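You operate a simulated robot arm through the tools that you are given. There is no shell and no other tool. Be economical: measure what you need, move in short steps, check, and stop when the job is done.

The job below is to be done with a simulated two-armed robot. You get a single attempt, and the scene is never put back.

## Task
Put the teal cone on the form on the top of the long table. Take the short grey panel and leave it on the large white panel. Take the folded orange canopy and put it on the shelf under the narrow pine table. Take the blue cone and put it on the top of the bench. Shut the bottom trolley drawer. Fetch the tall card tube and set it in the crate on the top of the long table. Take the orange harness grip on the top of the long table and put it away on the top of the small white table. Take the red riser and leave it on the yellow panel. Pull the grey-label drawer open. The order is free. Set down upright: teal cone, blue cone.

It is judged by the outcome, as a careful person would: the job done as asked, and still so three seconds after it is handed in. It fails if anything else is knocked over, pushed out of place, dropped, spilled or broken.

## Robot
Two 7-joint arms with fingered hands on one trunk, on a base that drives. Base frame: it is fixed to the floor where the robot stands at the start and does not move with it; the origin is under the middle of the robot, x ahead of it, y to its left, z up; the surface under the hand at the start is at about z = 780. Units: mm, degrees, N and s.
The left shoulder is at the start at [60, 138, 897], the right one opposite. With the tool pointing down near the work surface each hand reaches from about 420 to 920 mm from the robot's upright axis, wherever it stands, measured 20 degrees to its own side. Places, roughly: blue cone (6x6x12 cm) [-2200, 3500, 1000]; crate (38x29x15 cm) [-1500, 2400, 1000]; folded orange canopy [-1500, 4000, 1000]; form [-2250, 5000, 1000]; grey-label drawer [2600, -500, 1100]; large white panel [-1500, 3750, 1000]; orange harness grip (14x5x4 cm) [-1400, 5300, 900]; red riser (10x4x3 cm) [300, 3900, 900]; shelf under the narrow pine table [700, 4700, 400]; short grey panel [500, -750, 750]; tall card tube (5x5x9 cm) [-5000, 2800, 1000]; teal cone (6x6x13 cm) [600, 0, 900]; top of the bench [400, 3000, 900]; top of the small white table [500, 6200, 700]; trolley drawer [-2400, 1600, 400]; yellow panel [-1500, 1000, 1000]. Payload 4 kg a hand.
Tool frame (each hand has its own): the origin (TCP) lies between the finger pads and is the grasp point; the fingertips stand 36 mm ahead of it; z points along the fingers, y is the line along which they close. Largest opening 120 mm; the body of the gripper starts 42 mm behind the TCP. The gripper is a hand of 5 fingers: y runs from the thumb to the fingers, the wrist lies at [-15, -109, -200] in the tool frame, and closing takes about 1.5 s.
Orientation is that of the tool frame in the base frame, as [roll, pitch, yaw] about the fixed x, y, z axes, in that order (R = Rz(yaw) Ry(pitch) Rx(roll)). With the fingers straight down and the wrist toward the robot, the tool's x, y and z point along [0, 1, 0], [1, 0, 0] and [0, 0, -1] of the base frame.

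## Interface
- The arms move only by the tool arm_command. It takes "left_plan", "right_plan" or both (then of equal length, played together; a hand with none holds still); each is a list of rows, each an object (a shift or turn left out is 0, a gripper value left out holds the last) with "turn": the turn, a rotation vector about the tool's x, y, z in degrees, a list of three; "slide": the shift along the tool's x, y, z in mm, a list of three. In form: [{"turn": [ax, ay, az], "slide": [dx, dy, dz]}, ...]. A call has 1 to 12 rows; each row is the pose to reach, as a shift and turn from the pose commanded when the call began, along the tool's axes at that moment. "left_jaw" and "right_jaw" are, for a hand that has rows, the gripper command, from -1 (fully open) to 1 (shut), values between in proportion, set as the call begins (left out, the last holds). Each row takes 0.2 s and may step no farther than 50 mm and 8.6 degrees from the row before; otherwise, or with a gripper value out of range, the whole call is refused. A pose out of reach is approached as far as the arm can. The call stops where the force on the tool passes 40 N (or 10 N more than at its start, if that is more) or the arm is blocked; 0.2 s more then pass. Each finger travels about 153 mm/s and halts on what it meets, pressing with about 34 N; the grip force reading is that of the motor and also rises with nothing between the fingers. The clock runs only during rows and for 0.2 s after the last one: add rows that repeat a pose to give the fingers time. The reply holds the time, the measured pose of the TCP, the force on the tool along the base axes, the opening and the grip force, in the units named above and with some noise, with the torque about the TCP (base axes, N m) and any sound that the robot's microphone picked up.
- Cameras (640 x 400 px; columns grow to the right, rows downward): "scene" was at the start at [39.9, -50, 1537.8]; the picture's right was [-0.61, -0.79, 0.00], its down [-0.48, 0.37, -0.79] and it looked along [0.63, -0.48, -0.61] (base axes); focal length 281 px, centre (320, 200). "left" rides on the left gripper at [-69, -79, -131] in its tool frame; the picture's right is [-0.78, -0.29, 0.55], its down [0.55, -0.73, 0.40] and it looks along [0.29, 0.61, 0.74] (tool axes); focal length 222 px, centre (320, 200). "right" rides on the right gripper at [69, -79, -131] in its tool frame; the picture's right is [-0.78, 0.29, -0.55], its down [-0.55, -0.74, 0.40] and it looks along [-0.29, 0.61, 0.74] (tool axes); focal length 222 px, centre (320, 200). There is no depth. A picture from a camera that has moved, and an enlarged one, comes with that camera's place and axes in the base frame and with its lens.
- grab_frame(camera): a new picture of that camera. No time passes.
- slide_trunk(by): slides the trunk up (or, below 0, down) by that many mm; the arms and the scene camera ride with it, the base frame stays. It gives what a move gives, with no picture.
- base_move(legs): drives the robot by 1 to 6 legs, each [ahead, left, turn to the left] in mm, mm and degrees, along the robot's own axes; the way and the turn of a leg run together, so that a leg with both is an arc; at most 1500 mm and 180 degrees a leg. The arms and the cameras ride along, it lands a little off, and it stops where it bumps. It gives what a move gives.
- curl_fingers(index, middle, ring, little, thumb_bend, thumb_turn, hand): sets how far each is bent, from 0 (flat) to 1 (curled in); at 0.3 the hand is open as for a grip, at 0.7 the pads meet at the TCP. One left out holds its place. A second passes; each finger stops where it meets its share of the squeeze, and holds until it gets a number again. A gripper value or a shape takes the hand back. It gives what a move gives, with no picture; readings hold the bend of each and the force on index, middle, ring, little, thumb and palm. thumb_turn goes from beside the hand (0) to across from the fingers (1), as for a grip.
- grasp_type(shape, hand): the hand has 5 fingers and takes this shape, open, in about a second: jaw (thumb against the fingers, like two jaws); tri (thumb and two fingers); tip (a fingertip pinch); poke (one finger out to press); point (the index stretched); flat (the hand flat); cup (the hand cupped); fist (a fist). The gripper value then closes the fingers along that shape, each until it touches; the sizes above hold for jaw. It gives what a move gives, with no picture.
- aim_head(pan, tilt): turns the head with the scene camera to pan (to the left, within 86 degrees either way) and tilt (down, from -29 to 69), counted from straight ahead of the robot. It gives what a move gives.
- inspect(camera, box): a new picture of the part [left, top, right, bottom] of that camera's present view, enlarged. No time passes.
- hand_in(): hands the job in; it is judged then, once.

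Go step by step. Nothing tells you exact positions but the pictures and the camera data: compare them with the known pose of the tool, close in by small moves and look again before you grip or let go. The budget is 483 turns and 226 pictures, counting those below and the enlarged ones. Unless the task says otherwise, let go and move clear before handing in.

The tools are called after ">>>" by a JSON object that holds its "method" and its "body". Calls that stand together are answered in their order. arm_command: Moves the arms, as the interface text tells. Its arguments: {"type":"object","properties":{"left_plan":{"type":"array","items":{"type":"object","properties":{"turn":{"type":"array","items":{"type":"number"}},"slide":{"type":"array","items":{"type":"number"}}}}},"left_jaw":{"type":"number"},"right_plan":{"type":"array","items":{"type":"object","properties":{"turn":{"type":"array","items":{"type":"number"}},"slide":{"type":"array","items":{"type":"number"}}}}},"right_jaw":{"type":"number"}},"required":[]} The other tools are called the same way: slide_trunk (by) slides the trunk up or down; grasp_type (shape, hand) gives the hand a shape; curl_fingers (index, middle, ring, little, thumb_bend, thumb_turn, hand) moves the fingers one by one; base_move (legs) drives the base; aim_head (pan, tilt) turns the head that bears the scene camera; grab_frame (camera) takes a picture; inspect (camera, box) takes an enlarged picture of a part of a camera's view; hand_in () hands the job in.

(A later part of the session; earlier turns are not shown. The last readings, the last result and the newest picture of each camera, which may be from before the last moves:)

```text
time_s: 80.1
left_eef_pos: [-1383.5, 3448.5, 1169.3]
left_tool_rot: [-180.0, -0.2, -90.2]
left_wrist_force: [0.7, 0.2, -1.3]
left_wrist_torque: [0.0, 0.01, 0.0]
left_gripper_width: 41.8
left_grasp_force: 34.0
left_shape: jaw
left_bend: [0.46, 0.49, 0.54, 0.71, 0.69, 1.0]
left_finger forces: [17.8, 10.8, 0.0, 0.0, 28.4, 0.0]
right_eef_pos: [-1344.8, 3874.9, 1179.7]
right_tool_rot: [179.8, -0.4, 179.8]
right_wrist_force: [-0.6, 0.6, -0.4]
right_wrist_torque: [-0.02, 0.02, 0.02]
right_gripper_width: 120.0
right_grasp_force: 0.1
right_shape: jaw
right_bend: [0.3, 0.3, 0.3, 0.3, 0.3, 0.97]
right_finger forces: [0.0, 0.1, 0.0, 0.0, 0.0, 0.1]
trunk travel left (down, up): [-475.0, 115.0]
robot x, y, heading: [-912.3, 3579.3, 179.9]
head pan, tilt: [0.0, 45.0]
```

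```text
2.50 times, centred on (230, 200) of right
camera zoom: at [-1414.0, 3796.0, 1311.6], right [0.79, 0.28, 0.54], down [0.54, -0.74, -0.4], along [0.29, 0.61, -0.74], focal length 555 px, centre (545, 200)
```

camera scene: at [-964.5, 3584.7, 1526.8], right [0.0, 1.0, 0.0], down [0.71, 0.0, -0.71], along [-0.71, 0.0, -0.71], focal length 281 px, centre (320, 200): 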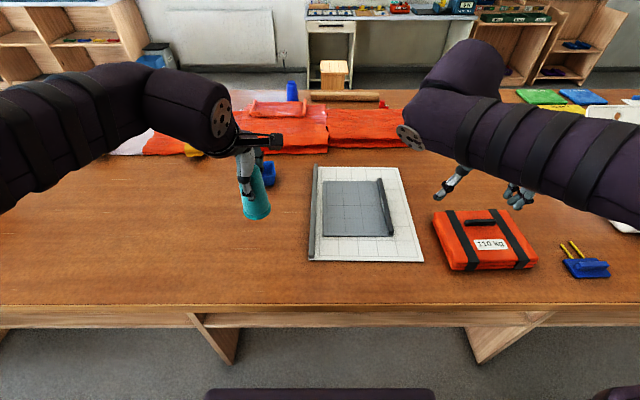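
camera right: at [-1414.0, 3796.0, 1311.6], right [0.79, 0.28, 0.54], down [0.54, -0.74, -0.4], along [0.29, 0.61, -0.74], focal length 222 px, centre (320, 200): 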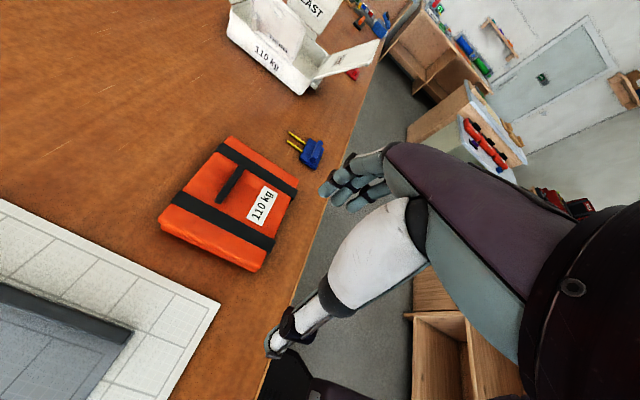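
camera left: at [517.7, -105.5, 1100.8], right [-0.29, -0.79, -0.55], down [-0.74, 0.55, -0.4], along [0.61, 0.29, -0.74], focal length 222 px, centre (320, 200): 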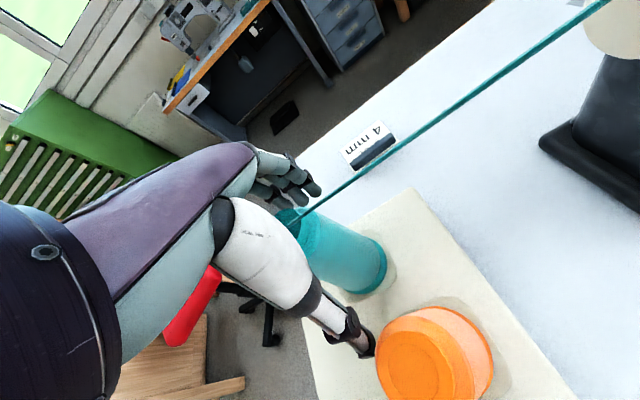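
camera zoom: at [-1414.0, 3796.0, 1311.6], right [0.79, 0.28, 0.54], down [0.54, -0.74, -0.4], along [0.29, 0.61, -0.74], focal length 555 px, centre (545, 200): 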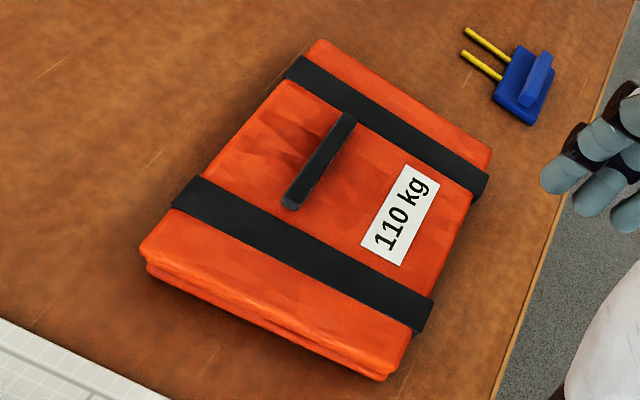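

Triangulated handle centre ≈(-1440,4000,968). I turn the right hand so it closes across the bar and move above it.

>>> {"method": "arm_command", "body": {"right_plan": [{"turn": [0, 0, -8.2], "slide": [9, 12, 0]}, {"turn": [0, 0, -16.4], "slide": [18, 24, 0]}, {"turn": [0, 0, -24.6], "slide": [27, 35, 0]}, {"turn": [0, 0, -32.8], "slide": [36, 46, 0]}, {"turn": [0, 0, -41], "slide": [45, 57, 10]}, {"turn": [0, 0, -49.2], "slide": [54, 70, 20]}, {"turn": [0, 0, -57.4], "slide": [63, 82, 30]}, {"turn": [0, 0, -65.6], "slide": [72, 95, 50]}, {"turn": [0, 0, -73.8], "slide": [82, 108, 70]}, {"turn": [0, 0, -82], "slide": [92, 120, 90]}, {"turn": [0, 0, -90], "slide": [95, 125, 110]}, {"turn": [0, 0, -90], "slide": [95, 125, 120]}]}}

>>> {"method": "inspect", "body": {"camera": "scene", "box": [400, 140, 600, 290]}}

>>> {"method": "grab_frame", "body": {"camera": "right"}}

```text
time_s: 82.7
left_eef_pos: [-1384.0, 3448.5, 1169.9]
left_tool_rot: [-179.9, 0.1, -90.3]
left_wrist_force: [0.0, -0.4, -2.1]
left_wrist_torque: [0.01, 0.0, 0.02]
left_gripper_width: 41.9
left_grasp_force: 33.6
left_shape: jaw
left_bend: [0.46, 0.49, 0.54, 0.71, 0.69, 1.0]
left_finger forces: [17.8, 10.9, 0.0, 0.0, 28.4, 0.1]
right_eef_pos: [-1440.5, 3998.3, 1058.4]
right_tool_rot: [179.6, 0.4, -90.3]
right_wrist_force: [0.5, 0.8, 0.7]
right_wrist_torque: [-0.02, 0.0, -0.04]
right_gripper_width: 120.0
right_grasp_force: 0.1
right_shape: jaw
right_bend: [0.3, 0.3, 0.3, 0.3, 0.3, 0.97]
right_finger forces: [0.0, 0.0, 0.0, 0.1, 0.0, 0.0]
trunk travel left (down, up): [-475.0, 115.0]
robot x, y, heading: [-917.3, 3580.3, 179.8]
head pan, tilt: [0.0, 45.0]
```

```text
2.67 times, centred on (500, 215) of scene
camera zoom: at [-965.3, 3583.8, 1526.8], right [0.0, 1.0, 0.0], down [0.71, 0.0, -0.71], along [-0.71, 0.0, -0.71], focal length 749 px, centre (-160, 160)
```

zoom: 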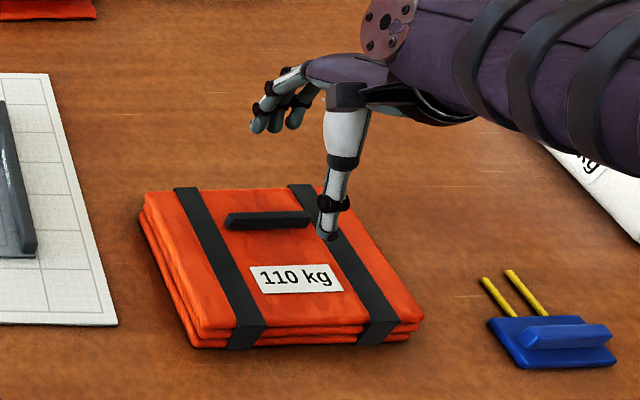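

```text
171 pictures are left
camera right: at [-1360.9, 3928.4, 1188.6], right [-0.28, 0.78, 0.55], down [0.74, 0.55, -0.4], along [-0.61, 0.29, -0.73], focal length 222 px, centre (320, 200)
```

right: 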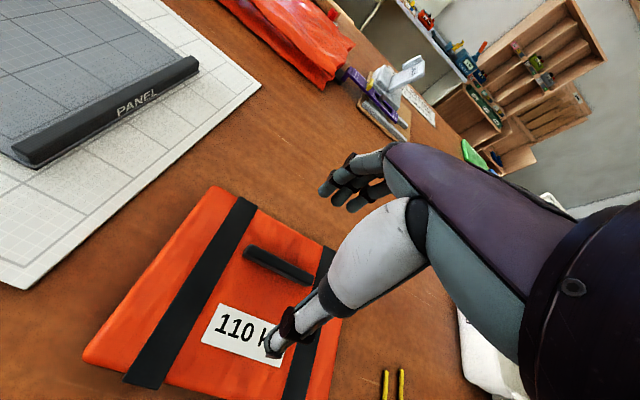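

The bar lies right under the TCP. I lower to z≈1003 and close.

>>> {"method": "arm_command", "body": {"right_plan": [{"slide": [0, 0, 25]}, {"slide": [0, 0, 45]}, {"slide": [0, 0, 56]}, {"slide": [0, 0, 56]}]}}

>>> {"method": "arm_command", "body": {"right_jaw": 1, "right_plan": [{"slide": [0, 0, 0]}, {"slide": [0, 0, 0]}, {"slide": [0, 0, 0]}, {"slide": [0, 0, 0]}, {"slide": [0, 0, 0]}, {"slide": [0, 0, 0]}, {"slide": [0, 0, 0]}, {"slide": [0, 0, 0]}]}}

>>> {"method": "grab_frame", "body": {"camera": "right"}}

```text
time_s: 83.7
left_eef_pos: [-1385.5, 3447.3, 1168.2]
left_tool_rot: [179.9, -0.1, -90.3]
left_wrist_force: [0.0, 0.0, -2.1]
left_wrist_torque: [0.04, 0.0, -0.01]
left_gripper_width: 41.6
left_grasp_force: 34.0
left_shape: jaw
left_bend: [0.46, 0.49, 0.54, 0.71, 0.69, 1.0]
left_finger forces: [17.8, 10.9, 0.0, 0.0, 28.5, 0.0]
right_eef_pos: [-1442.1, 3999.6, 1001.9]
right_tool_rot: [179.8, 0.3, -90.2]
right_wrist_force: [-0.2, 0.0, 0.0]
right_wrist_torque: [0.0, 0.02, 0.02]
right_gripper_width: 119.9
right_grasp_force: 0.1
right_shape: jaw
right_bend: [0.3, 0.3, 0.3, 0.3, 0.3, 0.97]
right_finger forces: [0.0, 0.1, 0.0, 0.0, 0.0, 0.0]
trunk travel left (down, up): [-475.0, 115.0]
robot x, y, heading: [-916.0, 3578.8, 179.6]
head pan, tilt: [0.0, 45.0]
```

```text
time_s: 85.5
left_eef_pos: [-1384.5, 3447.4, 1168.9]
left_tool_rot: [180.0, 0.1, -90.2]
left_wrist_force: [0.9, 0.9, -2.0]
left_wrist_torque: [0.02, 0.01, 0.0]
left_gripper_width: 41.8
left_grasp_force: 33.8
left_shape: jaw
left_bend: [0.46, 0.49, 0.54, 0.71, 0.69, 1.0]
left_finger forces: [17.7, 10.9, 0.0, 0.0, 28.4, 0.1]
right_eef_pos: [-1441.0, 4000.1, 1003.8]
right_tool_rot: [179.7, 0.3, -90.2]
right_wrist_force: [1.2, 0.5, 0.1]
right_wrist_torque: [0.05, -0.03, 0.13]
right_gripper_width: 6.4
right_grasp_force: 33.6
right_shape: jaw
right_bend: [0.67, 0.67, 0.68, 0.69, 0.71, 1.0]
right_finger forces: [16.3, 8.5, 4.7, 0.1, 30.2, 0.1]
trunk travel left (down, up): [-475.0, 115.0]
robot x, y, heading: [-913.1, 3577.8, 179.9]
head pan, tilt: [0.0, 45.0]
```

```text
170 pictures are left
camera right: at [-1361.9, 3929.8, 1133.4], right [-0.28, 0.78, 0.55], down [0.74, 0.55, -0.4], along [-0.61, 0.29, -0.73], focal length 222 px, centre (320, 200)
```

right: 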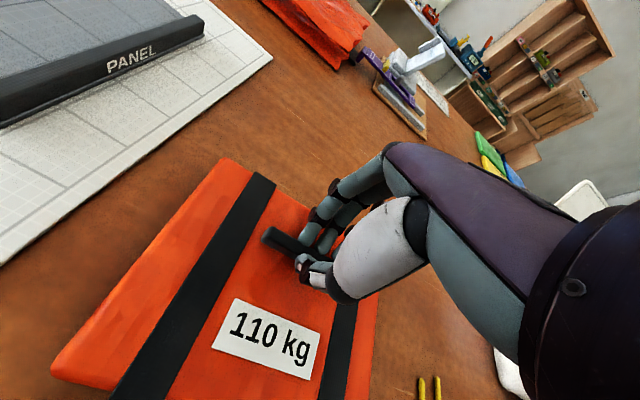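

Width reads 6 mm, so the hand may have closed just above the bar. I test with a tiny lift.

>>> {"method": "arm_command", "body": {"right_plan": [{"slide": [0, 0, -10]}, {"slide": [0, 0, -20]}, {"slide": [0, 0, -20]}]}}

>>> {"method": "inspect", "body": {"camera": "scene", "box": [400, 140, 600, 290]}}

```text
time_s: 86.3
left_eef_pos: [-1385.1, 3448.4, 1168.0]
left_tool_rot: [-180.0, 0.0, -90.3]
left_wrist_force: [-0.3, 0.0, -2.4]
left_wrist_torque: [-0.02, -0.04, -0.04]
left_gripper_width: 41.7
left_grasp_force: 34.2
left_shape: jaw
left_bend: [0.46, 0.49, 0.54, 0.71, 0.69, 1.0]
left_finger forces: [17.7, 10.9, 0.0, 0.0, 28.3, 0.1]
right_eef_pos: [-1440.4, 3999.8, 1024.7]
right_tool_rot: [179.7, 0.3, -90.3]
right_wrist_force: [1.1, -1.5, -3.8]
right_wrist_torque: [-0.07, -0.04, -0.05]
right_gripper_width: 4.0
right_grasp_force: 33.6
right_shape: jaw
right_bend: [0.68, 0.68, 0.7, 0.69, 0.72, 1.0]
right_finger forces: [12.8, 8.5, 0.1, 0.0, 35.0, 0.0]
trunk travel left (down, up): [-475.0, 115.0]
robot x, y, heading: [-910.7, 3578.7, 179.8]
head pan, tilt: [0.0, 45.0]
```

```text
2.67 times, centred on (500, 215) of scene
camera zoom: at [-965.5, 3583.9, 1526.8], right [0.0, 1.0, 0.0], down [0.71, 0.0, -0.71], along [-0.71, 0.0, -0.71], focal length 749 px, centre (-160, 160)
```

zoom: 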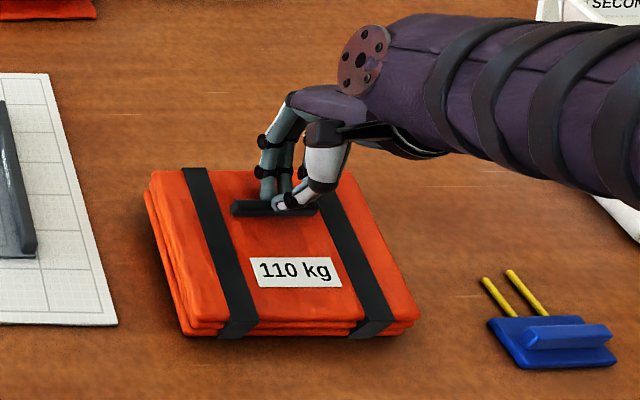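

It only pinches the top and slips. I set it back down, open, go deeper and regrip.

>>> {"method": "arm_command", "body": {"right_plan": [{"slide": [0, 0, 10]}, {"slide": [0, 0, 20]}, {"slide": [0, 0, 22]}]}}

>>> {"method": "arm_command", "body": {"right_jaw": -1, "right_plan": [{"slide": [0, 0, 0]}, {"slide": [0, 0, 0]}, {"slide": [0, 0, 0]}, {"slide": [0, 0, 0]}, {"slide": [0, 0, 6]}, {"slide": [0, 0, 10]}, {"slide": [0, 0, 14]}]}}

>>> {"method": "arm_command", "body": {"right_jaw": 1, "right_plan": [{"slide": [0, 0, 0]}, {"slide": [0, 0, 0]}, {"slide": [0, 0, 0]}, {"slide": [0, 0, 0]}, {"slide": [0, 0, 0]}, {"slide": [0, 0, 0]}, {"slide": [0, 0, 0]}, {"slide": [0, 0, 0]}]}}

```text
time_s: 87.1
left_eef_pos: [-1381.3, 3446.7, 1169.5]
left_tool_rot: [179.9, 0.0, -90.3]
left_wrist_force: [-0.1, 0.4, -1.3]
left_wrist_torque: [0.03, 0.02, 0.02]
left_gripper_width: 41.7
left_grasp_force: 34.1
left_shape: jaw
left_bend: [0.46, 0.49, 0.54, 0.71, 0.69, 1.0]
left_finger forces: [17.7, 10.9, 0.1, 0.1, 28.4, 0.0]
right_eef_pos: [-1442.0, 4001.3, 1008.9]
right_tool_rot: [179.0, 0.5, -90.5]
right_wrist_force: [1.7, 2.2, 31.0]
right_wrist_torque: [0.07, -0.06, -0.03]
right_gripper_width: 4.1
right_grasp_force: 34.4
right_shape: jaw
right_bend: [0.71, 0.67, 0.7, 0.69, 0.73, 1.0]
right_finger forces: [21.7, 11.8, 0.1, 0.0, 38.4, 0.1]
trunk travel left (down, up): [-475.0, 115.0]
robot x, y, heading: [-918.2, 3582.9, 179.6]
head pan, tilt: [0.0, 45.0]
```

```text
time_s: 87.6
left_eef_pos: [-1385.0, 3449.5, 1167.7]
left_tool_rot: [-179.9, -0.2, -90.2]
left_wrist_force: [-0.3, 0.5, -1.5]
left_wrist_torque: [-0.01, -0.06, -0.02]
left_gripper_width: 41.6
left_grasp_force: 34.3
left_shape: jaw
left_bend: [0.46, 0.49, 0.54, 0.71, 0.69, 1.0]
left_finger forces: [17.7, 10.9, 0.0, 0.0, 28.5, 0.0]
right_eef_pos: [-1447.7, 4000.1, 1006.1]
right_tool_rot: [178.7, 0.4, -90.1]
right_wrist_force: [-0.5, -0.1, -0.8]
right_wrist_torque: [0.01, -0.04, -0.02]
right_gripper_width: 119.6
right_grasp_force: 0.0
right_shape: jaw
right_bend: [0.3, 0.3, 0.3, 0.3, 0.3, 0.97]
right_finger forces: [0.0, 0.0, 0.0, 0.1, 0.1, 0.0]
trunk travel left (down, up): [-475.0, 115.0]
robot x, y, heading: [-914.1, 3577.3, 179.8]
head pan, tilt: [0.0, 45.0]
stopped in row 2 (right hand): the force on the tool passed its limit at 50 N (the readings are from after the stop); the commanded pose is now the measured one
```

```text
time_s: 89.4
left_eef_pos: [-1383.8, 3448.1, 1168.8]
left_tool_rot: [179.9, -0.1, -90.2]
left_wrist_force: [0.6, -1.3, -1.2]
left_wrist_torque: [0.01, -0.04, 0.02]
left_gripper_width: 42.0
left_grasp_force: 34.1
left_shape: jaw
left_bend: [0.46, 0.49, 0.54, 0.71, 0.69, 1.0]
left_finger forces: [17.7, 10.9, 0.0, 0.0, 28.5, 0.1]
right_eef_pos: [-1446.6, 3999.2, 1010.7]
right_tool_rot: [178.4, 0.5, -90.2]
right_wrist_force: [-2.0, 1.2, 11.3]
right_wrist_torque: [0.06, 0.08, -0.14]
right_gripper_width: 0.0
right_grasp_force: 34.1
right_shape: jaw
right_bend: [0.7, 0.7, 0.7, 0.66, 0.72, 1.0]
right_finger forces: [20.4, 11.9, 0.0, 0.0, 29.7, 0.0]
trunk travel left (down, up): [-475.0, 115.0]
robot x, y, heading: [-914.3, 3578.7, 179.8]
head pan, tilt: [0.0, 45.0]
```

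Closed on top of the bar. I raise, open, and look before going deeper.

>>> {"method": "arm_command", "body": {"right_jaw": -1, "right_plan": [{"slide": [0, 0, -15]}, {"slide": [0, 0, -25]}, {"slide": [0, -6, -25]}, {"slide": [0, -6, -25]}, {"slide": [0, -6, -25]}]}}

>>> {"method": "inspect", "body": {"camera": "scene", "box": [400, 140, 600, 290]}}

>>> {"method": "inspect", "body": {"camera": "right", "box": [160, 150, 400, 390]}}

```text
time_s: 90.6
left_eef_pos: [-1384.4, 3447.4, 1169.0]
left_tool_rot: [179.9, 0.0, -90.2]
left_wrist_force: [0.3, -0.2, -2.2]
left_wrist_torque: [0.02, 0.01, 0.03]
left_gripper_width: 41.7
left_grasp_force: 33.7
left_shape: jaw
left_bend: [0.46, 0.49, 0.54, 0.71, 0.69, 1.0]
left_finger forces: [17.7, 10.9, 0.0, 0.1, 28.4, 0.0]
right_eef_pos: [-1439.4, 3998.9, 1034.1]
right_tool_rot: [178.6, 0.5, -90.2]
right_wrist_force: [-0.3, -0.7, -0.1]
right_wrist_torque: [0.04, 0.02, 0.01]
right_gripper_width: 119.8
right_grasp_force: 0.0
right_shape: jaw
right_bend: [0.3, 0.3, 0.3, 0.3, 0.3, 0.97]
right_finger forces: [0.1, 0.0, 0.0, 0.0, 0.1, 0.0]
trunk travel left (down, up): [-475.0, 115.0]
robot x, y, heading: [-913.2, 3582.6, 179.8]
head pan, tilt: [0.0, 45.0]
```

```text
2.67 times, centred on (500, 215) of scene
camera zoom: at [-965.2, 3583.8, 1526.8], right [0.0, 1.0, 0.0], down [0.71, 0.0, -0.71], along [-0.71, 0.0, -0.71], focal length 749 px, centre (-160, 160)
```

zoom: 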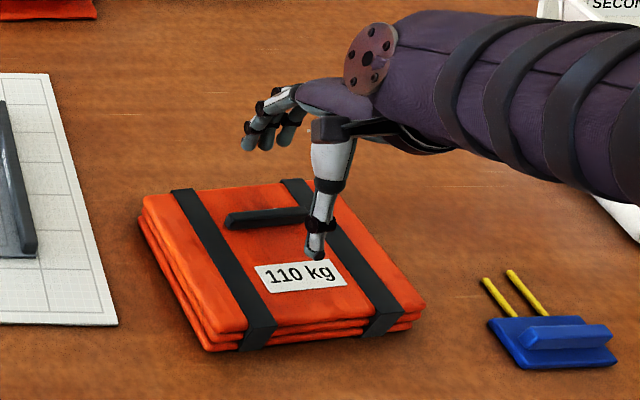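

```text
1.67 times, centred on (280, 270) of right
camera zoom: at [-1357.5, 3928.2, 1162.1], right [-0.27, 0.78, 0.56], down [0.73, 0.55, -0.41], along [-0.63, 0.29, -0.72], focal length 370 px, centre (387, 83)
```

zoom: 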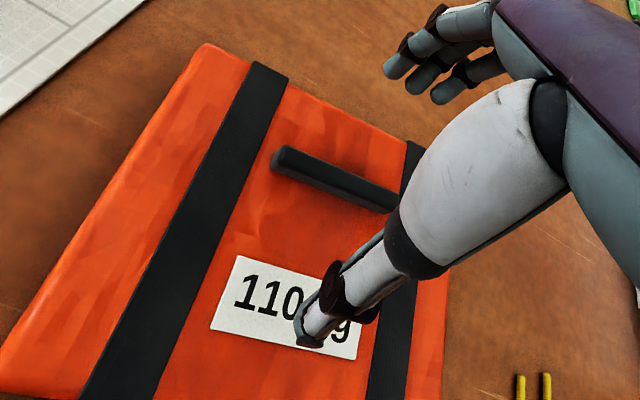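

Bar still at (-1443,3998). I descend to about z≈992 and close.

>>> {"method": "arm_command", "body": {"right_plan": [{"turn": [1.2, 0, 0], "slide": [0, 3, 20]}, {"turn": [1.2, 0, 0], "slide": [0, 3, 35]}, {"turn": [1.2, 0, 0], "slide": [0, 3, 40]}, {"turn": [1.2, 0, 0], "slide": [0, 3, 43]}]}}

>>> {"method": "arm_command", "body": {"right_jaw": 1, "right_plan": [{"slide": [0, 0, 0]}, {"slide": [0, 0, 0]}, {"slide": [0, 0, 0]}, {"slide": [0, 0, 0]}, {"slide": [0, 0, 0]}, {"slide": [0, 0, 0]}, {"slide": [0, 0, 0]}, {"slide": [0, 0, 0]}]}}

```text
time_s: 91.6
left_eef_pos: [-1384.4, 3447.0, 1169.7]
left_tool_rot: [180.0, 0.0, -90.2]
left_wrist_force: [-0.2, -0.5, -1.6]
left_wrist_torque: [0.01, -0.01, 0.01]
left_gripper_width: 41.6
left_grasp_force: 34.0
left_shape: jaw
left_bend: [0.46, 0.49, 0.54, 0.71, 0.69, 1.0]
left_finger forces: [17.7, 11.0, 0.0, 0.0, 28.4, 0.1]
right_eef_pos: [-1445.7, 3998.4, 992.8]
right_tool_rot: [179.6, 0.5, -90.2]
right_wrist_force: [-1.6, -0.5, 5.0]
right_wrist_torque: [0.01, -0.27, -0.03]
right_gripper_width: 120.3
right_grasp_force: 0.1
right_shape: jaw
right_bend: [0.3, 0.3, 0.3, 0.3, 0.3, 0.97]
right_finger forces: [0.0, 0.0, 0.0, 0.0, 4.2, 0.0]
trunk travel left (down, up): [-475.0, 115.0]
robot x, y, heading: [-912.1, 3575.9, 179.8]
head pan, tilt: [0.0, 45.0]
```

```text
time_s: 92.3
left_eef_pos: [-1383.8, 3448.2, 1169.2]
left_tool_rot: [-179.9, 0.0, -90.2]
left_wrist_force: [-0.7, 0.1, -1.5]
left_wrist_torque: [-0.01, -0.03, 0.01]
left_gripper_width: 41.5
left_grasp_force: 34.2
left_shape: jaw
left_bend: [0.46, 0.49, 0.54, 0.71, 0.69, 1.0]
left_finger forces: [17.7, 10.9, 0.1, 0.1, 28.4, 0.1]
right_eef_pos: [-1449.0, 3998.7, 998.0]
right_tool_rot: [178.8, 0.5, -90.1]
right_wrist_force: [0.2, -2.4, 16.8]
right_wrist_torque: [-0.06, 0.03, 0.09]
right_gripper_width: 20.6
right_grasp_force: 34.5
right_shape: jaw
right_bend: [0.73, 0.65, 0.65, 0.7, 0.72, 1.0]
right_finger forces: [16.4, 6.3, 3.3, 0.0, 26.0, 0.0]
trunk travel left (down, up): [-475.0, 115.0]
robot x, y, heading: [-917.0, 3579.3, 179.7]
head pan, tilt: [0.0, 45.0]
stopped in row 3 (right hand): the force on the tool passed its limit at 52 N (the readings are from after the stop); the commanded pose is now the measured one
```

Now it grips at 20 mm width. Lift test.

>>> {"method": "arm_command", "body": {"right_plan": [{"slide": [0, 0, -10]}, {"slide": [0, 0, -20]}, {"slide": [0, 0, -30]}, {"slide": [0, 0, -45]}, {"slide": [0, 0, -60]}]}}

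>>> {"method": "inspect", "body": {"camera": "scene", "box": [400, 140, 600, 290]}}

```text
time_s: 93.5
left_eef_pos: [-1384.9, 3449.0, 1168.8]
left_tool_rot: [180.0, -0.1, -90.2]
left_wrist_force: [0.0, -0.2, -1.4]
left_wrist_torque: [0.04, -0.04, 0.01]
left_gripper_width: 41.4
left_grasp_force: 34.4
left_shape: jaw
left_bend: [0.46, 0.49, 0.54, 0.71, 0.69, 1.0]
left_finger forces: [17.7, 10.8, 0.1, 0.1, 28.4, 0.0]
right_eef_pos: [-1447.0, 3997.3, 1053.6]
right_tool_rot: [179.2, 0.6, -90.1]
right_wrist_force: [0.5, -0.1, -4.9]
right_wrist_torque: [0.04, 0.14, -0.03]
right_gripper_width: 18.4
right_grasp_force: 34.3
right_shape: jaw
right_bend: [0.73, 0.72, 0.7, 0.7, 0.72, 1.0]
right_finger forces: [16.7, 3.3, 1.6, 0.0, 21.9, 0.0]
trunk travel left (down, up): [-475.0, 115.0]
robot x, y, heading: [-914.0, 3582.3, 179.8]
head pan, tilt: [0.0, 45.0]
```

```text
2.67 times, centred on (500, 215) of scene
camera zoom: at [-965.5, 3584.1, 1526.7], right [0.0, 1.0, 0.0], down [0.71, 0.0, -0.71], along [-0.71, 0.0, -0.71], focal length 749 px, centre (-160, 160)
```

zoom: 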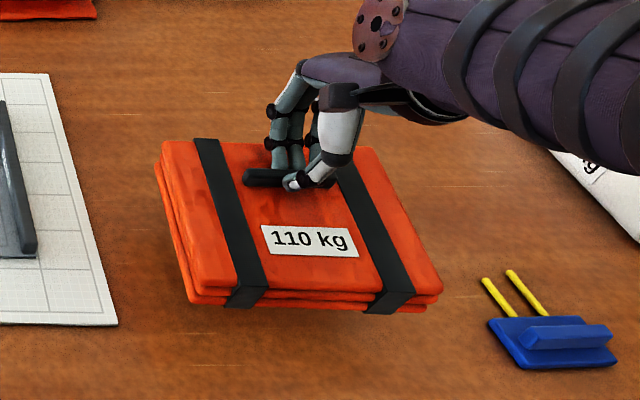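

The canopy is lifted (about 0.5 kg). I raise it, back off and look around for the form.

>>> {"method": "arm_command", "body": {"right_plan": [{"slide": [0, 0, -40]}, {"slide": [0, 0, -80]}, {"slide": [0, 0, -120]}, {"slide": [0, -40, -140]}, {"slide": [0, -80, -140]}, {"slide": [0, -100, -140]}]}}

>>> {"method": "aim_head", "body": {"pan": -35, "tilt": 25}}

>>> {"method": "grab_frame", "body": {"camera": "scene"}}

```text
time_s: 94.9
left_eef_pos: [-1382.5, 3448.3, 1168.1]
left_tool_rot: [180.0, -0.1, -90.2]
left_wrist_force: [0.5, -0.3, -2.2]
left_wrist_torque: [0.0, -0.03, 0.03]
left_gripper_width: 41.7
left_grasp_force: 33.6
left_shape: jaw
left_bend: [0.46, 0.49, 0.54, 0.71, 0.69, 1.0]
left_finger forces: [17.6, 11.0, 0.0, 0.1, 28.4, 0.1]
right_eef_pos: [-1342.1, 3995.6, 1195.5]
right_tool_rot: [179.4, 0.7, -90.2]
right_wrist_force: [0.4, -0.5, -4.4]
right_wrist_torque: [-0.02, 0.15, 0.0]
right_gripper_width: 18.1
right_grasp_force: 34.3
right_shape: jaw
right_bend: [0.73, 0.72, 0.7, 0.7, 0.72, 1.0]
right_finger forces: [16.5, 3.4, 1.5, 0.0, 21.8, 0.1]
trunk travel left (down, up): [-475.0, 115.0]
robot x, y, heading: [-915.0, 3582.7, 179.8]
head pan, tilt: [0.0, 45.0]
```

```text
time_s: 95.9
left_eef_pos: [-1385.1, 3447.7, 1169.4]
left_tool_rot: [-180.0, 0.0, -90.2]
left_wrist_force: [-0.4, 0.0, -1.6]
left_wrist_torque: [0.05, -0.02, 0.02]
left_gripper_width: 41.6
left_grasp_force: 34.1
left_shape: jaw
left_bend: [0.46, 0.49, 0.54, 0.71, 0.69, 1.0]
left_finger forces: [17.6, 11.0, 0.0, 0.1, 28.5, 0.0]
right_eef_pos: [-1342.8, 3995.4, 1194.6]
right_tool_rot: [179.3, 0.6, -90.1]
right_wrist_force: [-0.3, 0.0, -4.7]
right_wrist_torque: [0.02, 0.1, 0.02]
right_gripper_width: 17.9
right_grasp_force: 34.2
right_shape: jaw
right_bend: [0.73, 0.72, 0.7, 0.7, 0.72, 1.0]
right_finger forces: [16.4, 3.3, 1.4, 0.0, 21.6, 0.1]
trunk travel left (down, up): [-475.0, 115.0]
robot x, y, heading: [-913.5, 3581.5, 179.9]
head pan, tilt: [-35.0, 25.0]
```

```text
165 pictures are left
camera scene: at [-959.5, 3636.8, 1557.3], right [0.58, 0.82, 0.0], down [0.35, -0.24, -0.91], along [-0.74, 0.52, -0.42], focal length 281 px, centre (320, 200)
```

scene: 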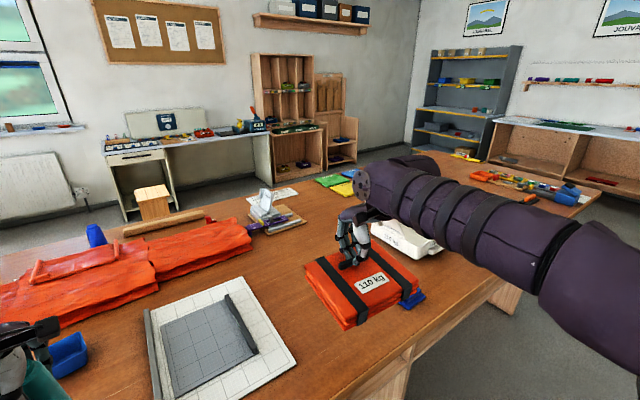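

The form sheet seems to be near (-2100,5050) by the far north end of the table. I back out, slide north sideways past the table end, then look.

>>> {"method": "base_move", "body": {"legs": [[-230, 0, 0], [0, -1400, 0], [0, -1100, 0]]}}

>>> {"method": "aim_head", "body": {"pan": 15, "tilt": 28}}

>>> {"method": "grab_frame", "body": {"camera": "scene"}}

>>> {"method": "aim_head", "body": {"pan": -50, "tilt": 28}}

>>> {"method": "grab_frame", "body": {"camera": "scene"}}

```text
time_s: 109.1
left_eef_pos: [-1138.4, 5881.7, 1168.2]
left_tool_rot: [-180.0, -0.1, -90.0]
left_wrist_force: [-0.4, 0.6, -0.9]
left_wrist_torque: [0.03, -0.01, -0.02]
left_gripper_width: 41.6
left_grasp_force: 34.2
left_shape: jaw
left_bend: [0.46, 0.49, 0.54, 0.71, 0.69, 1.0]
left_finger forces: [17.7, 11.0, 0.1, 0.0, 28.4, 0.1]
right_eef_pos: [-1099.7, 6428.0, 1194.5]
right_tool_rot: [179.3, 0.6, -90.1]
right_wrist_force: [0.5, -0.1, -4.9]
right_wrist_torque: [-0.02, 0.14, 0.03]
right_gripper_width: 18.4
right_grasp_force: 34.2
right_shape: jaw
right_bend: [0.73, 0.72, 0.7, 0.7, 0.72, 1.0]
right_finger forces: [16.4, 3.3, 1.4, 0.0, 21.5, 0.0]
trunk travel left (down, up): [-475.0, 115.0]
robot x, y, heading: [-670.7, 6016.3, 179.8]
head pan, tilt: [-35.0, 25.0]
```

```text
time_s: 110.3
left_eef_pos: [-1139.1, 5881.8, 1167.8]
left_tool_rot: [-180.0, -0.1, -90.0]
left_wrist_force: [-0.8, 0.2, -2.1]
left_wrist_torque: [-0.01, -0.02, -0.02]
left_gripper_width: 41.7
left_grasp_force: 33.8
left_shape: jaw
left_bend: [0.46, 0.49, 0.54, 0.71, 0.69, 1.0]
left_finger forces: [17.7, 11.0, 0.1, 0.1, 28.4, 0.0]
right_eef_pos: [-1100.5, 6428.9, 1193.9]
right_tool_rot: [179.4, 0.7, -90.0]
right_wrist_force: [-0.6, -0.1, -5.1]
right_wrist_torque: [-0.02, 0.11, 0.02]
right_gripper_width: 18.0
right_grasp_force: 34.4
right_shape: jaw
right_bend: [0.73, 0.72, 0.7, 0.7, 0.72, 1.0]
right_finger forces: [16.4, 3.2, 1.3, 0.0, 21.6, 0.0]
trunk travel left (down, up): [-475.0, 115.0]
robot x, y, heading: [-672.0, 6016.2, 179.8]
head pan, tilt: [15.0, 28.0]
```

```text
164 pictures are left
camera scene: at [-728.1, 5995.7, 1552.5], right [-0.26, 0.97, 0.0], down [0.45, 0.12, -0.88], along [-0.85, -0.23, -0.47], focal length 281 px, centre (320, 200)
```

scene: 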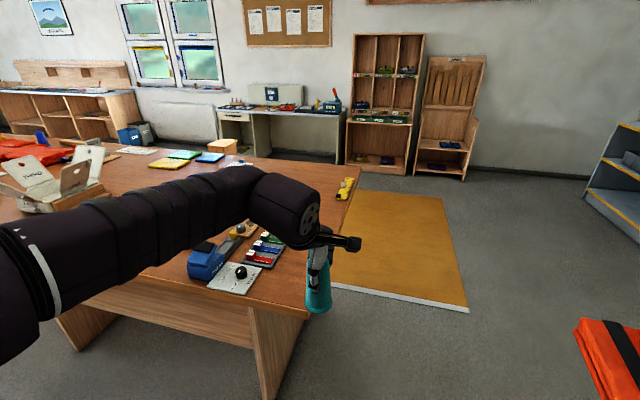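

```text
time_s: 111.7
left_eef_pos: [-1140.7, 5881.1, 1168.8]
left_tool_rot: [180.0, 0.0, -90.0]
left_wrist_force: [0.7, 0.1, -0.9]
left_wrist_torque: [0.0, 0.0, -0.01]
left_gripper_width: 41.6
left_grasp_force: 34.0
left_shape: jaw
left_bend: [0.46, 0.49, 0.54, 0.71, 0.69, 1.0]
left_finger forces: [17.7, 11.0, 0.0, 0.0, 28.4, 0.1]
right_eef_pos: [-1100.7, 6429.2, 1193.1]
right_tool_rot: [179.3, 0.6, -90.0]
right_wrist_force: [0.3, 0.2, -3.9]
right_wrist_torque: [0.0, 0.13, -0.01]
right_gripper_width: 18.2
right_grasp_force: 34.3
right_shape: jaw
right_bend: [0.73, 0.72, 0.7, 0.7, 0.72, 1.0]
right_finger forces: [16.4, 3.2, 1.4, 0.1, 21.7, 0.1]
trunk travel left (down, up): [-475.0, 115.0]
robot x, y, heading: [-670.1, 6012.4, 179.8]
head pan, tilt: [-50.0, 28.0]
```

```text
163 pictures are left
camera scene: at [-698.6, 6089.0, 1552.5], right [0.77, 0.64, 0.0], down [0.3, -0.36, -0.88], along [-0.57, 0.68, -0.47], focal length 281 px, centre (320, 200)
```

scene: 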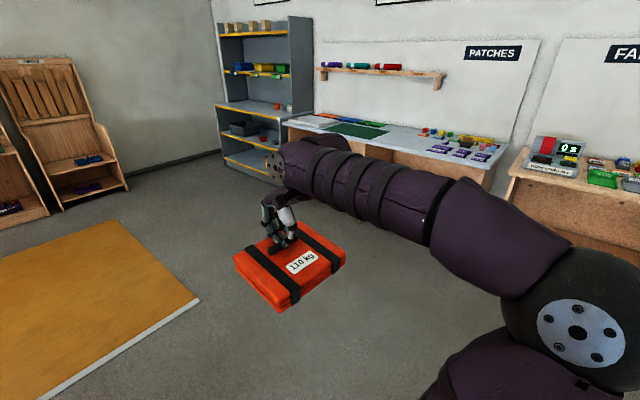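

The form looks like a sheet near (-2190,5085); a yellow mat lies northwest. I move along the table's north end to see that side.

>>> {"method": "inspect", "body": {"camera": "scene", "box": [0, 250, 200, 400]}}

>>> {"method": "base_move", "body": {"legs": [[0, -280, 0], [1150, 0, 0]]}}

>>> {"method": "aim_head", "body": {"pan": 40, "tilt": 35}}

>>> {"method": "grab_frame", "body": {"camera": "scene"}}

```text
2.67 times, centred on (100, 325) of scene
camera zoom: at [-698.6, 6089.0, 1552.5], right [0.77, 0.64, 0.0], down [0.3, -0.36, -0.88], along [-0.57, 0.68, -0.47], focal length 749 px, centre (907, -133)
```

zoom: 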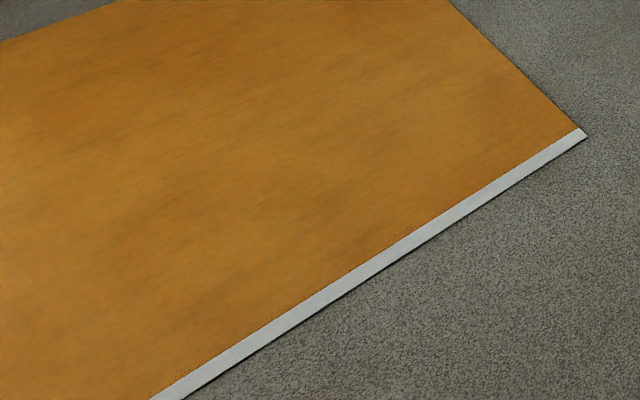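

```text
time_s: 119.1
left_eef_pos: [-2282.9, 6144.6, 1168.4]
left_tool_rot: [-180.0, 0.0, -88.8]
left_wrist_force: [0.6, -1.3, -2.5]
left_wrist_torque: [-0.02, -0.05, -0.03]
left_gripper_width: 41.4
left_grasp_force: 34.2
left_shape: jaw
left_bend: [0.46, 0.49, 0.54, 0.71, 0.69, 1.0]
left_finger forces: [17.6, 11.1, 0.0, 0.0, 28.5, 0.0]
right_eef_pos: [-2255.8, 6690.7, 1194.5]
right_tool_rot: [179.2, 0.6, -88.8]
right_wrist_force: [0.1, 0.0, -4.2]
right_wrist_torque: [0.01, 0.15, -0.02]
right_gripper_width: 18.1
right_grasp_force: 33.6
right_shape: jaw
right_bend: [0.73, 0.72, 0.7, 0.7, 0.72, 1.0]
right_finger forces: [16.4, 3.1, 1.3, 0.0, 21.7, 0.1]
trunk travel left (down, up): [-475.0, 115.0]
robot x, y, heading: [-1814.0, 6286.5, -178.6]
head pan, tilt: [-50.0, 28.0]
```

```text
time_s: 120.7
left_eef_pos: [-2282.5, 6142.5, 1170.0]
left_tool_rot: [-179.9, -0.1, -88.8]
left_wrist_force: [-0.2, 0.0, -1.3]
left_wrist_torque: [0.02, -0.04, 0.02]
left_gripper_width: 41.4
left_grasp_force: 34.3
left_shape: jaw
left_bend: [0.46, 0.49, 0.54, 0.71, 0.69, 1.0]
left_finger forces: [17.7, 11.0, 0.1, 0.0, 28.5, 0.0]
right_eef_pos: [-2253.5, 6691.5, 1193.9]
right_tool_rot: [179.4, 0.6, -88.8]
right_wrist_force: [-0.1, 0.2, -3.9]
right_wrist_torque: [-0.02, 0.12, 0.0]
right_gripper_width: 18.2
right_grasp_force: 34.3
right_shape: jaw
right_bend: [0.73, 0.72, 0.7, 0.7, 0.72, 1.0]
right_finger forces: [16.4, 3.2, 1.3, 0.0, 21.6, 0.0]
trunk travel left (down, up): [-475.0, 115.0]
robot x, y, heading: [-1817.6, 6288.9, -178.7]
head pan, tilt: [40.0, 35.0]
```

```text
161 pictures are left
camera scene: at [-1852.4, 6233.9, 1541.6], right [-0.66, 0.75, 0.0], down [0.43, 0.38, -0.82], along [-0.62, -0.54, -0.57], focal length 281 px, centre (320, 200)
```

scene: 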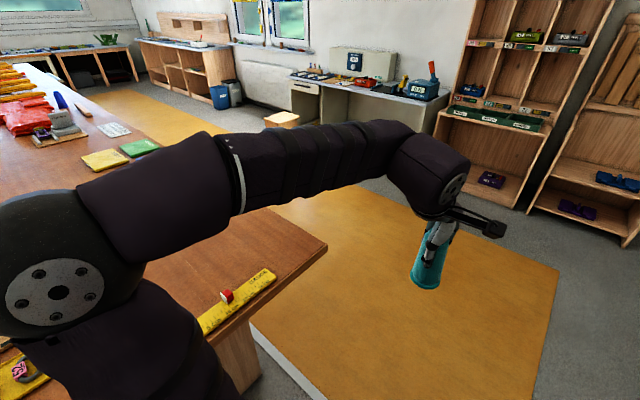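

One big thin mat covers the whole west aisle, so it must be drivable. I drive onto it, turn to face east and slide south along the table's west edge.

>>> {"method": "base_move", "body": {"legs": [[980, 0, 0], [0, 0, 179]]}}

>>> {"method": "aim_head", "body": {"pan": -30, "tilt": 35}}

>>> {"method": "grab_frame", "body": {"camera": "scene"}}

```text
time_s: 133.4
left_eef_pos: [-2363.6, 6430.6, 1168.5]
left_tool_rot: [179.9, 0.0, 92.5]
left_wrist_force: [0.6, 0.5, -2.3]
left_wrist_torque: [0.0, 0.01, -0.02]
left_gripper_width: 40.8
left_grasp_force: 34.3
left_shape: jaw
left_bend: [0.46, 0.49, 0.54, 0.71, 0.69, 1.0]
left_finger forces: [17.5, 10.9, 0.1, 0.1, 27.7, 0.1]
right_eef_pos: [-2378.9, 5882.4, 1193.7]
right_tool_rot: [179.3, 0.6, 92.4]
right_wrist_force: [0.0, 0.2, -4.3]
right_wrist_torque: [0.04, -0.13, 0.04]
right_gripper_width: 17.8
right_grasp_force: 33.5
right_shape: jaw
right_bend: [0.72, 0.72, 0.7, 0.7, 0.72, 1.0]
right_finger forces: [15.7, 3.3, 1.1, 0.0, 19.9, 0.1]
trunk travel left (down, up): [-475.0, 115.0]
robot x, y, heading: [-2820.6, 6272.0, 2.4]
head pan, tilt: [40.0, 35.0]
```

```text
time_s: 134.8
left_eef_pos: [-2363.4, 6430.9, 1168.4]
left_tool_rot: [-180.0, 0.0, 92.4]
left_wrist_force: [0.5, -0.6, -1.8]
left_wrist_torque: [0.0, 0.01, 0.02]
left_gripper_width: 41.1
left_grasp_force: 34.2
left_shape: jaw
left_bend: [0.46, 0.49, 0.54, 0.71, 0.69, 1.0]
left_finger forces: [17.6, 11.0, 0.1, 0.0, 27.7, 0.0]
right_eef_pos: [-2378.6, 5883.3, 1193.9]
right_tool_rot: [179.3, 0.6, 92.5]
right_wrist_force: [-0.8, 0.2, -3.9]
right_wrist_torque: [0.0, -0.14, 0.0]
right_gripper_width: 17.6
right_grasp_force: 34.1
right_shape: jaw
right_bend: [0.72, 0.72, 0.7, 0.7, 0.72, 1.0]
right_finger forces: [15.5, 3.3, 1.2, 0.1, 19.8, 0.0]
trunk travel left (down, up): [-475.0, 115.0]
robot x, y, heading: [-2823.9, 6274.3, 2.7]
head pan, tilt: [-30.0, 35.0]
```

```text
160 pictures are left
camera scene: at [-2775.9, 6237.1, 1541.6], right [-0.46, -0.89, 0.0], down [-0.51, 0.26, -0.82], along [0.73, -0.38, -0.57], focal length 281 px, centre (320, 200)
```

scene: 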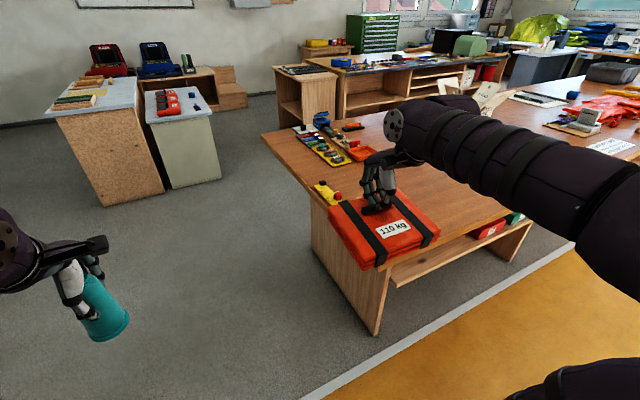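

The mat is drivable. I slide south to the form.

>>> {"method": "base_move", "body": {"legs": [[0, 0, -2.5], [0, -1370, 0]]}}

>>> {"method": "aim_head", "body": {"pan": 20, "tilt": 42}}

>>> {"method": "grab_frame", "body": {"camera": "scene"}}

```text
time_s: 142.3
left_eef_pos: [-2355.9, 4993.3, 1169.8]
left_tool_rot: [-180.0, -0.1, 90.1]
left_wrist_force: [-0.5, -0.6, -2.3]
left_wrist_torque: [0.0, -0.02, 0.01]
left_gripper_width: 41.0
left_grasp_force: 34.1
left_shape: jaw
left_bend: [0.46, 0.49, 0.54, 0.71, 0.69, 1.0]
left_finger forces: [17.6, 10.9, 0.0, 0.1, 27.7, 0.1]
right_eef_pos: [-2393.3, 4446.9, 1194.2]
right_tool_rot: [179.2, 0.7, 90.2]
right_wrist_force: [-0.9, -0.3, -4.9]
right_wrist_torque: [0.01, -0.12, 0.01]
right_gripper_width: 18.0
right_grasp_force: 33.6
right_shape: jaw
right_bend: [0.72, 0.72, 0.7, 0.7, 0.72, 1.0]
right_finger forces: [15.5, 3.3, 1.0, 0.0, 19.9, 0.0]
trunk travel left (down, up): [-475.0, 115.0]
robot x, y, heading: [-2827.1, 4858.6, -0.0]
head pan, tilt: [-30.0, 35.0]
```

```text
time_s: 143.4
left_eef_pos: [-2354.8, 4994.9, 1167.7]
left_tool_rot: [180.0, -0.1, 90.3]
left_wrist_force: [-0.2, 0.6, -1.1]
left_wrist_torque: [-0.03, 0.02, 0.0]
left_gripper_width: 41.3
left_grasp_force: 33.7
left_shape: jaw
left_bend: [0.46, 0.49, 0.54, 0.71, 0.69, 1.0]
left_finger forces: [17.5, 10.8, 0.1, 0.0, 27.6, 0.0]
right_eef_pos: [-2392.7, 4447.7, 1193.5]
right_tool_rot: [179.4, 0.6, 90.2]
right_wrist_force: [-0.1, -0.7, -4.0]
right_wrist_torque: [0.03, -0.08, 0.05]
right_gripper_width: 17.9
right_grasp_force: 34.2
right_shape: jaw
right_bend: [0.72, 0.72, 0.7, 0.7, 0.72, 1.0]
right_finger forces: [15.5, 3.3, 1.1, 0.0, 19.8, 0.0]
trunk travel left (down, up): [-475.0, 115.0]
robot x, y, heading: [-2823.1, 4859.4, 0.2]
head pan, tilt: [20.0, 42.0]
```

```text
159 pictures are left
camera scene: at [-2773.6, 4890.5, 1531.1], right [0.34, -0.94, 0.0], down [-0.63, -0.23, -0.74], along [0.7, 0.26, -0.67], focal length 281 px, centre (320, 200)
```

scene: 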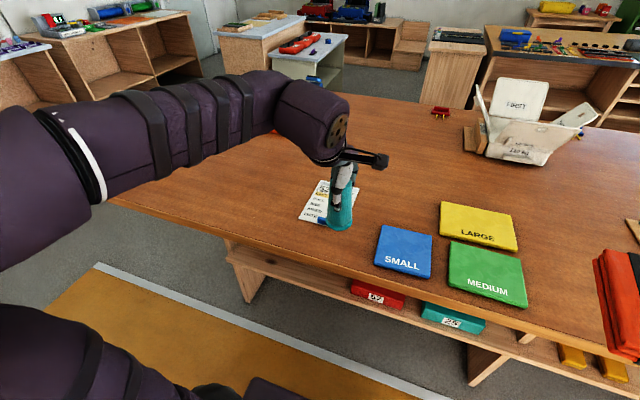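

>>> {"method": "inspect", "body": {"camera": "scene", "box": [280, 160, 380, 240]}}

>>> {"method": "grab_frame", "body": {"camera": "left"}}

```text
5.00 times, centred on (330, 200) of scene
camera zoom: at [-2773.6, 4890.5, 1531.1], right [0.34, -0.94, 0.0], down [-0.63, -0.23, -0.74], along [0.7, 0.26, -0.67], focal length 1405 px, centre (270, 200)
```

zoom: 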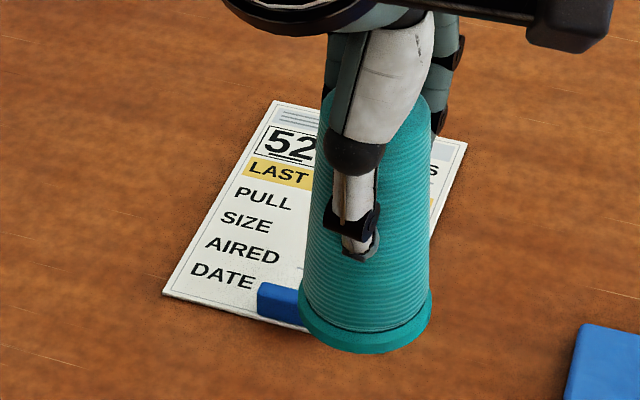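

```text
157 pictures are left
camera left: at [-2433.8, 4925.9, 1298.8], right [-0.29, -0.79, -0.55], down [-0.74, 0.55, -0.4], along [0.61, 0.29, -0.74], focal length 222 px, centre (320, 200)
```

left: 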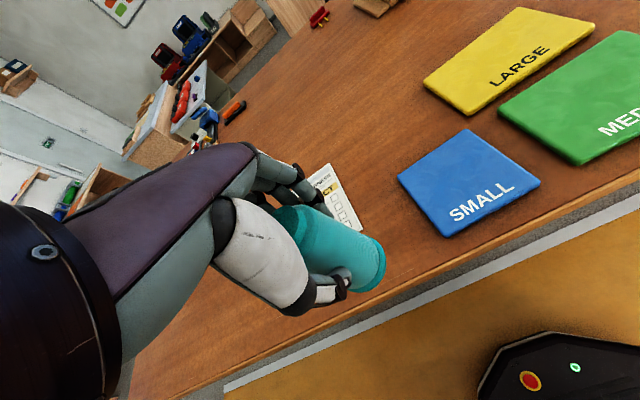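

That is the form (x -2248…-2052, y 5018…5153) with a small clip at its near edge. I carry the cone over its middle and lower near the surface.

>>> {"method": "arm_command", "body": {"left_plan": [{"slide": [18, 42, 0]}, {"slide": [36, 84, 0]}, {"slide": [54, 126, 0]}, {"slide": [72, 168, 0]}, {"slide": [91, 212, 0]}, {"slide": [91, 212, 40]}, {"slide": [91, 212, 80]}, {"slide": [91, 212, 105]}]}}

>>> {"method": "inspect", "body": {"camera": "scene", "box": [260, 120, 420, 240]}}

>>> {"method": "grab_frame", "body": {"camera": "left"}}

```text
time_s: 145.2
left_eef_pos: [-2144.9, 5086.7, 1062.4]
left_tool_rot: [-180.0, 0.0, 90.1]
left_wrist_force: [0.9, 0.0, -1.3]
left_wrist_torque: [-0.02, 0.02, -0.02]
left_gripper_width: 40.8
left_grasp_force: 33.8
left_shape: jaw
left_bend: [0.46, 0.49, 0.54, 0.71, 0.69, 1.0]
left_finger forces: [17.7, 10.9, 0.2, 0.0, 27.8, 0.0]
right_eef_pos: [-2393.4, 4447.2, 1194.3]
right_tool_rot: [179.3, 0.5, 90.3]
right_wrist_force: [0.5, 0.3, -4.2]
right_wrist_torque: [0.02, -0.1, 0.01]
right_gripper_width: 17.6
right_grasp_force: 34.3
right_shape: jaw
right_bend: [0.72, 0.72, 0.7, 0.7, 0.72, 1.0]
right_finger forces: [15.5, 3.5, 1.2, 0.1, 19.7, 0.0]
trunk travel left (down, up): [-475.0, 115.0]
robot x, y, heading: [-2821.6, 4859.3, 0.1]
head pan, tilt: [20.0, 42.0]
```

```text
3.33 times, centred on (340, 180) of scene
camera zoom: at [-2773.5, 4890.7, 1531.1], right [0.34, -0.94, 0.0], down [-0.63, -0.23, -0.74], along [0.7, 0.26, -0.67], focal length 937 px, centre (253, 267)
```

zoom: 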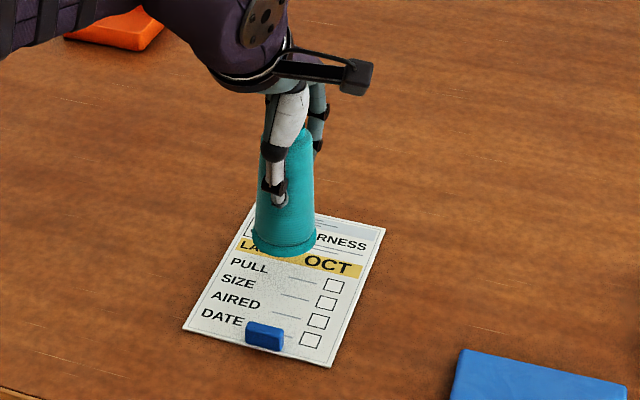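

```text
155 pictures are left
camera left: at [-2223.5, 5018.1, 1193.0], right [-0.29, -0.79, -0.55], down [-0.74, 0.55, -0.4], along [0.61, 0.29, -0.74], focal length 222 px, centre (320, 200)
```

left: 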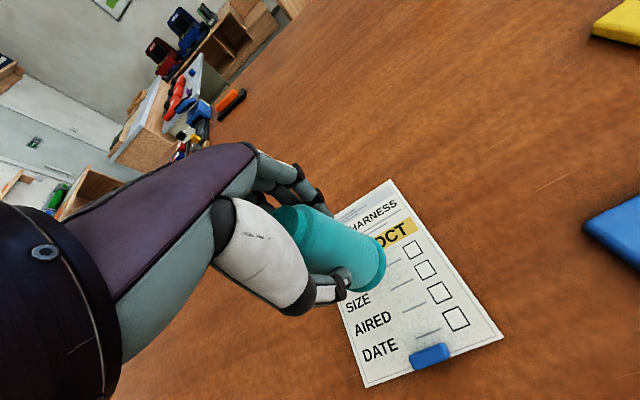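

The cone will land near the sheet's middle. I lower to contact.

>>> {"method": "arm_command", "body": {"left_plan": [{"slide": [0, -5, 12]}, {"slide": [0, -5, 20]}, {"slide": [0, -5, 24]}, {"slide": [0, -5, 26]}]}}

```text
time_s: 146.2
left_eef_pos: [-2148.5, 5087.8, 1038.0]
left_tool_rot: [180.0, 0.0, 90.1]
left_wrist_force: [-1.2, 0.1, -1.6]
left_wrist_torque: [-0.03, 0.06, 0.0]
left_gripper_width: 41.0
left_grasp_force: 33.8
left_shape: jaw
left_bend: [0.46, 0.49, 0.54, 0.71, 0.69, 1.0]
left_finger forces: [17.7, 11.0, 0.1, 0.0, 27.7, 0.1]
right_eef_pos: [-2392.8, 4446.4, 1194.6]
right_tool_rot: [179.3, 0.6, 90.3]
right_wrist_force: [-0.2, -0.2, -3.6]
right_wrist_torque: [0.0, -0.1, 0.02]
right_gripper_width: 17.6
right_grasp_force: 33.8
right_shape: jaw
right_bend: [0.72, 0.72, 0.7, 0.7, 0.72, 1.0]
right_finger forces: [15.4, 3.5, 1.1, 0.0, 19.6, 0.0]
trunk travel left (down, up): [-475.0, 115.0]
robot x, y, heading: [-2825.2, 4859.3, 0.2]
head pan, tilt: [20.0, 42.0]
```

>>> {"method": "arm_command", "body": {"left_plan": [{"slide": [0, 0, 2]}, {"slide": [0, 0, 4]}, {"slide": [0, 0, 6]}]}}

>>> {"method": "inspect", "body": {"camera": "scene", "box": [280, 140, 380, 230]}}

```text
time_s: 147.0
left_eef_pos: [-2147.7, 5088.4, 1032.2]
left_tool_rot: [-179.9, 0.1, 90.1]
left_wrist_force: [-0.2, -0.2, -1.3]
left_wrist_torque: [0.04, -0.01, 0.03]
left_gripper_width: 41.0
left_grasp_force: 33.8
left_shape: jaw
left_bend: [0.46, 0.49, 0.54, 0.71, 0.69, 1.0]
left_finger forces: [17.6, 11.1, 0.1, 0.0, 27.9, 0.1]
right_eef_pos: [-2394.2, 4448.5, 1194.5]
right_tool_rot: [179.2, 0.6, 90.1]
right_wrist_force: [-1.0, 1.0, -4.3]
right_wrist_torque: [0.02, -0.12, 0.03]
right_gripper_width: 17.5
right_grasp_force: 33.9
right_shape: jaw
right_bend: [0.72, 0.72, 0.7, 0.7, 0.72, 1.0]
right_finger forces: [15.4, 3.5, 1.2, 0.0, 19.6, 0.0]
trunk travel left (down, up): [-475.0, 115.0]
robot x, y, heading: [-2823.3, 4857.1, 0.2]
head pan, tilt: [20.0, 42.0]
```

```text
4.44 times, centred on (330, 185) of scene
camera zoom: at [-2773.5, 4890.7, 1531.1], right [0.34, -0.94, 0.0], down [-0.63, -0.23, -0.74], along [0.7, 0.26, -0.67], focal length 1249 px, centre (276, 267)
```

zoom: 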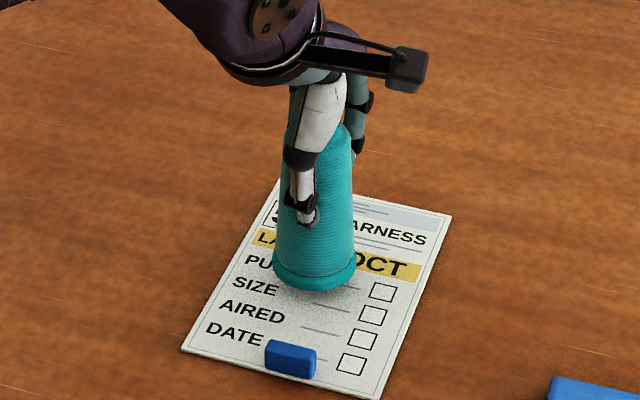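

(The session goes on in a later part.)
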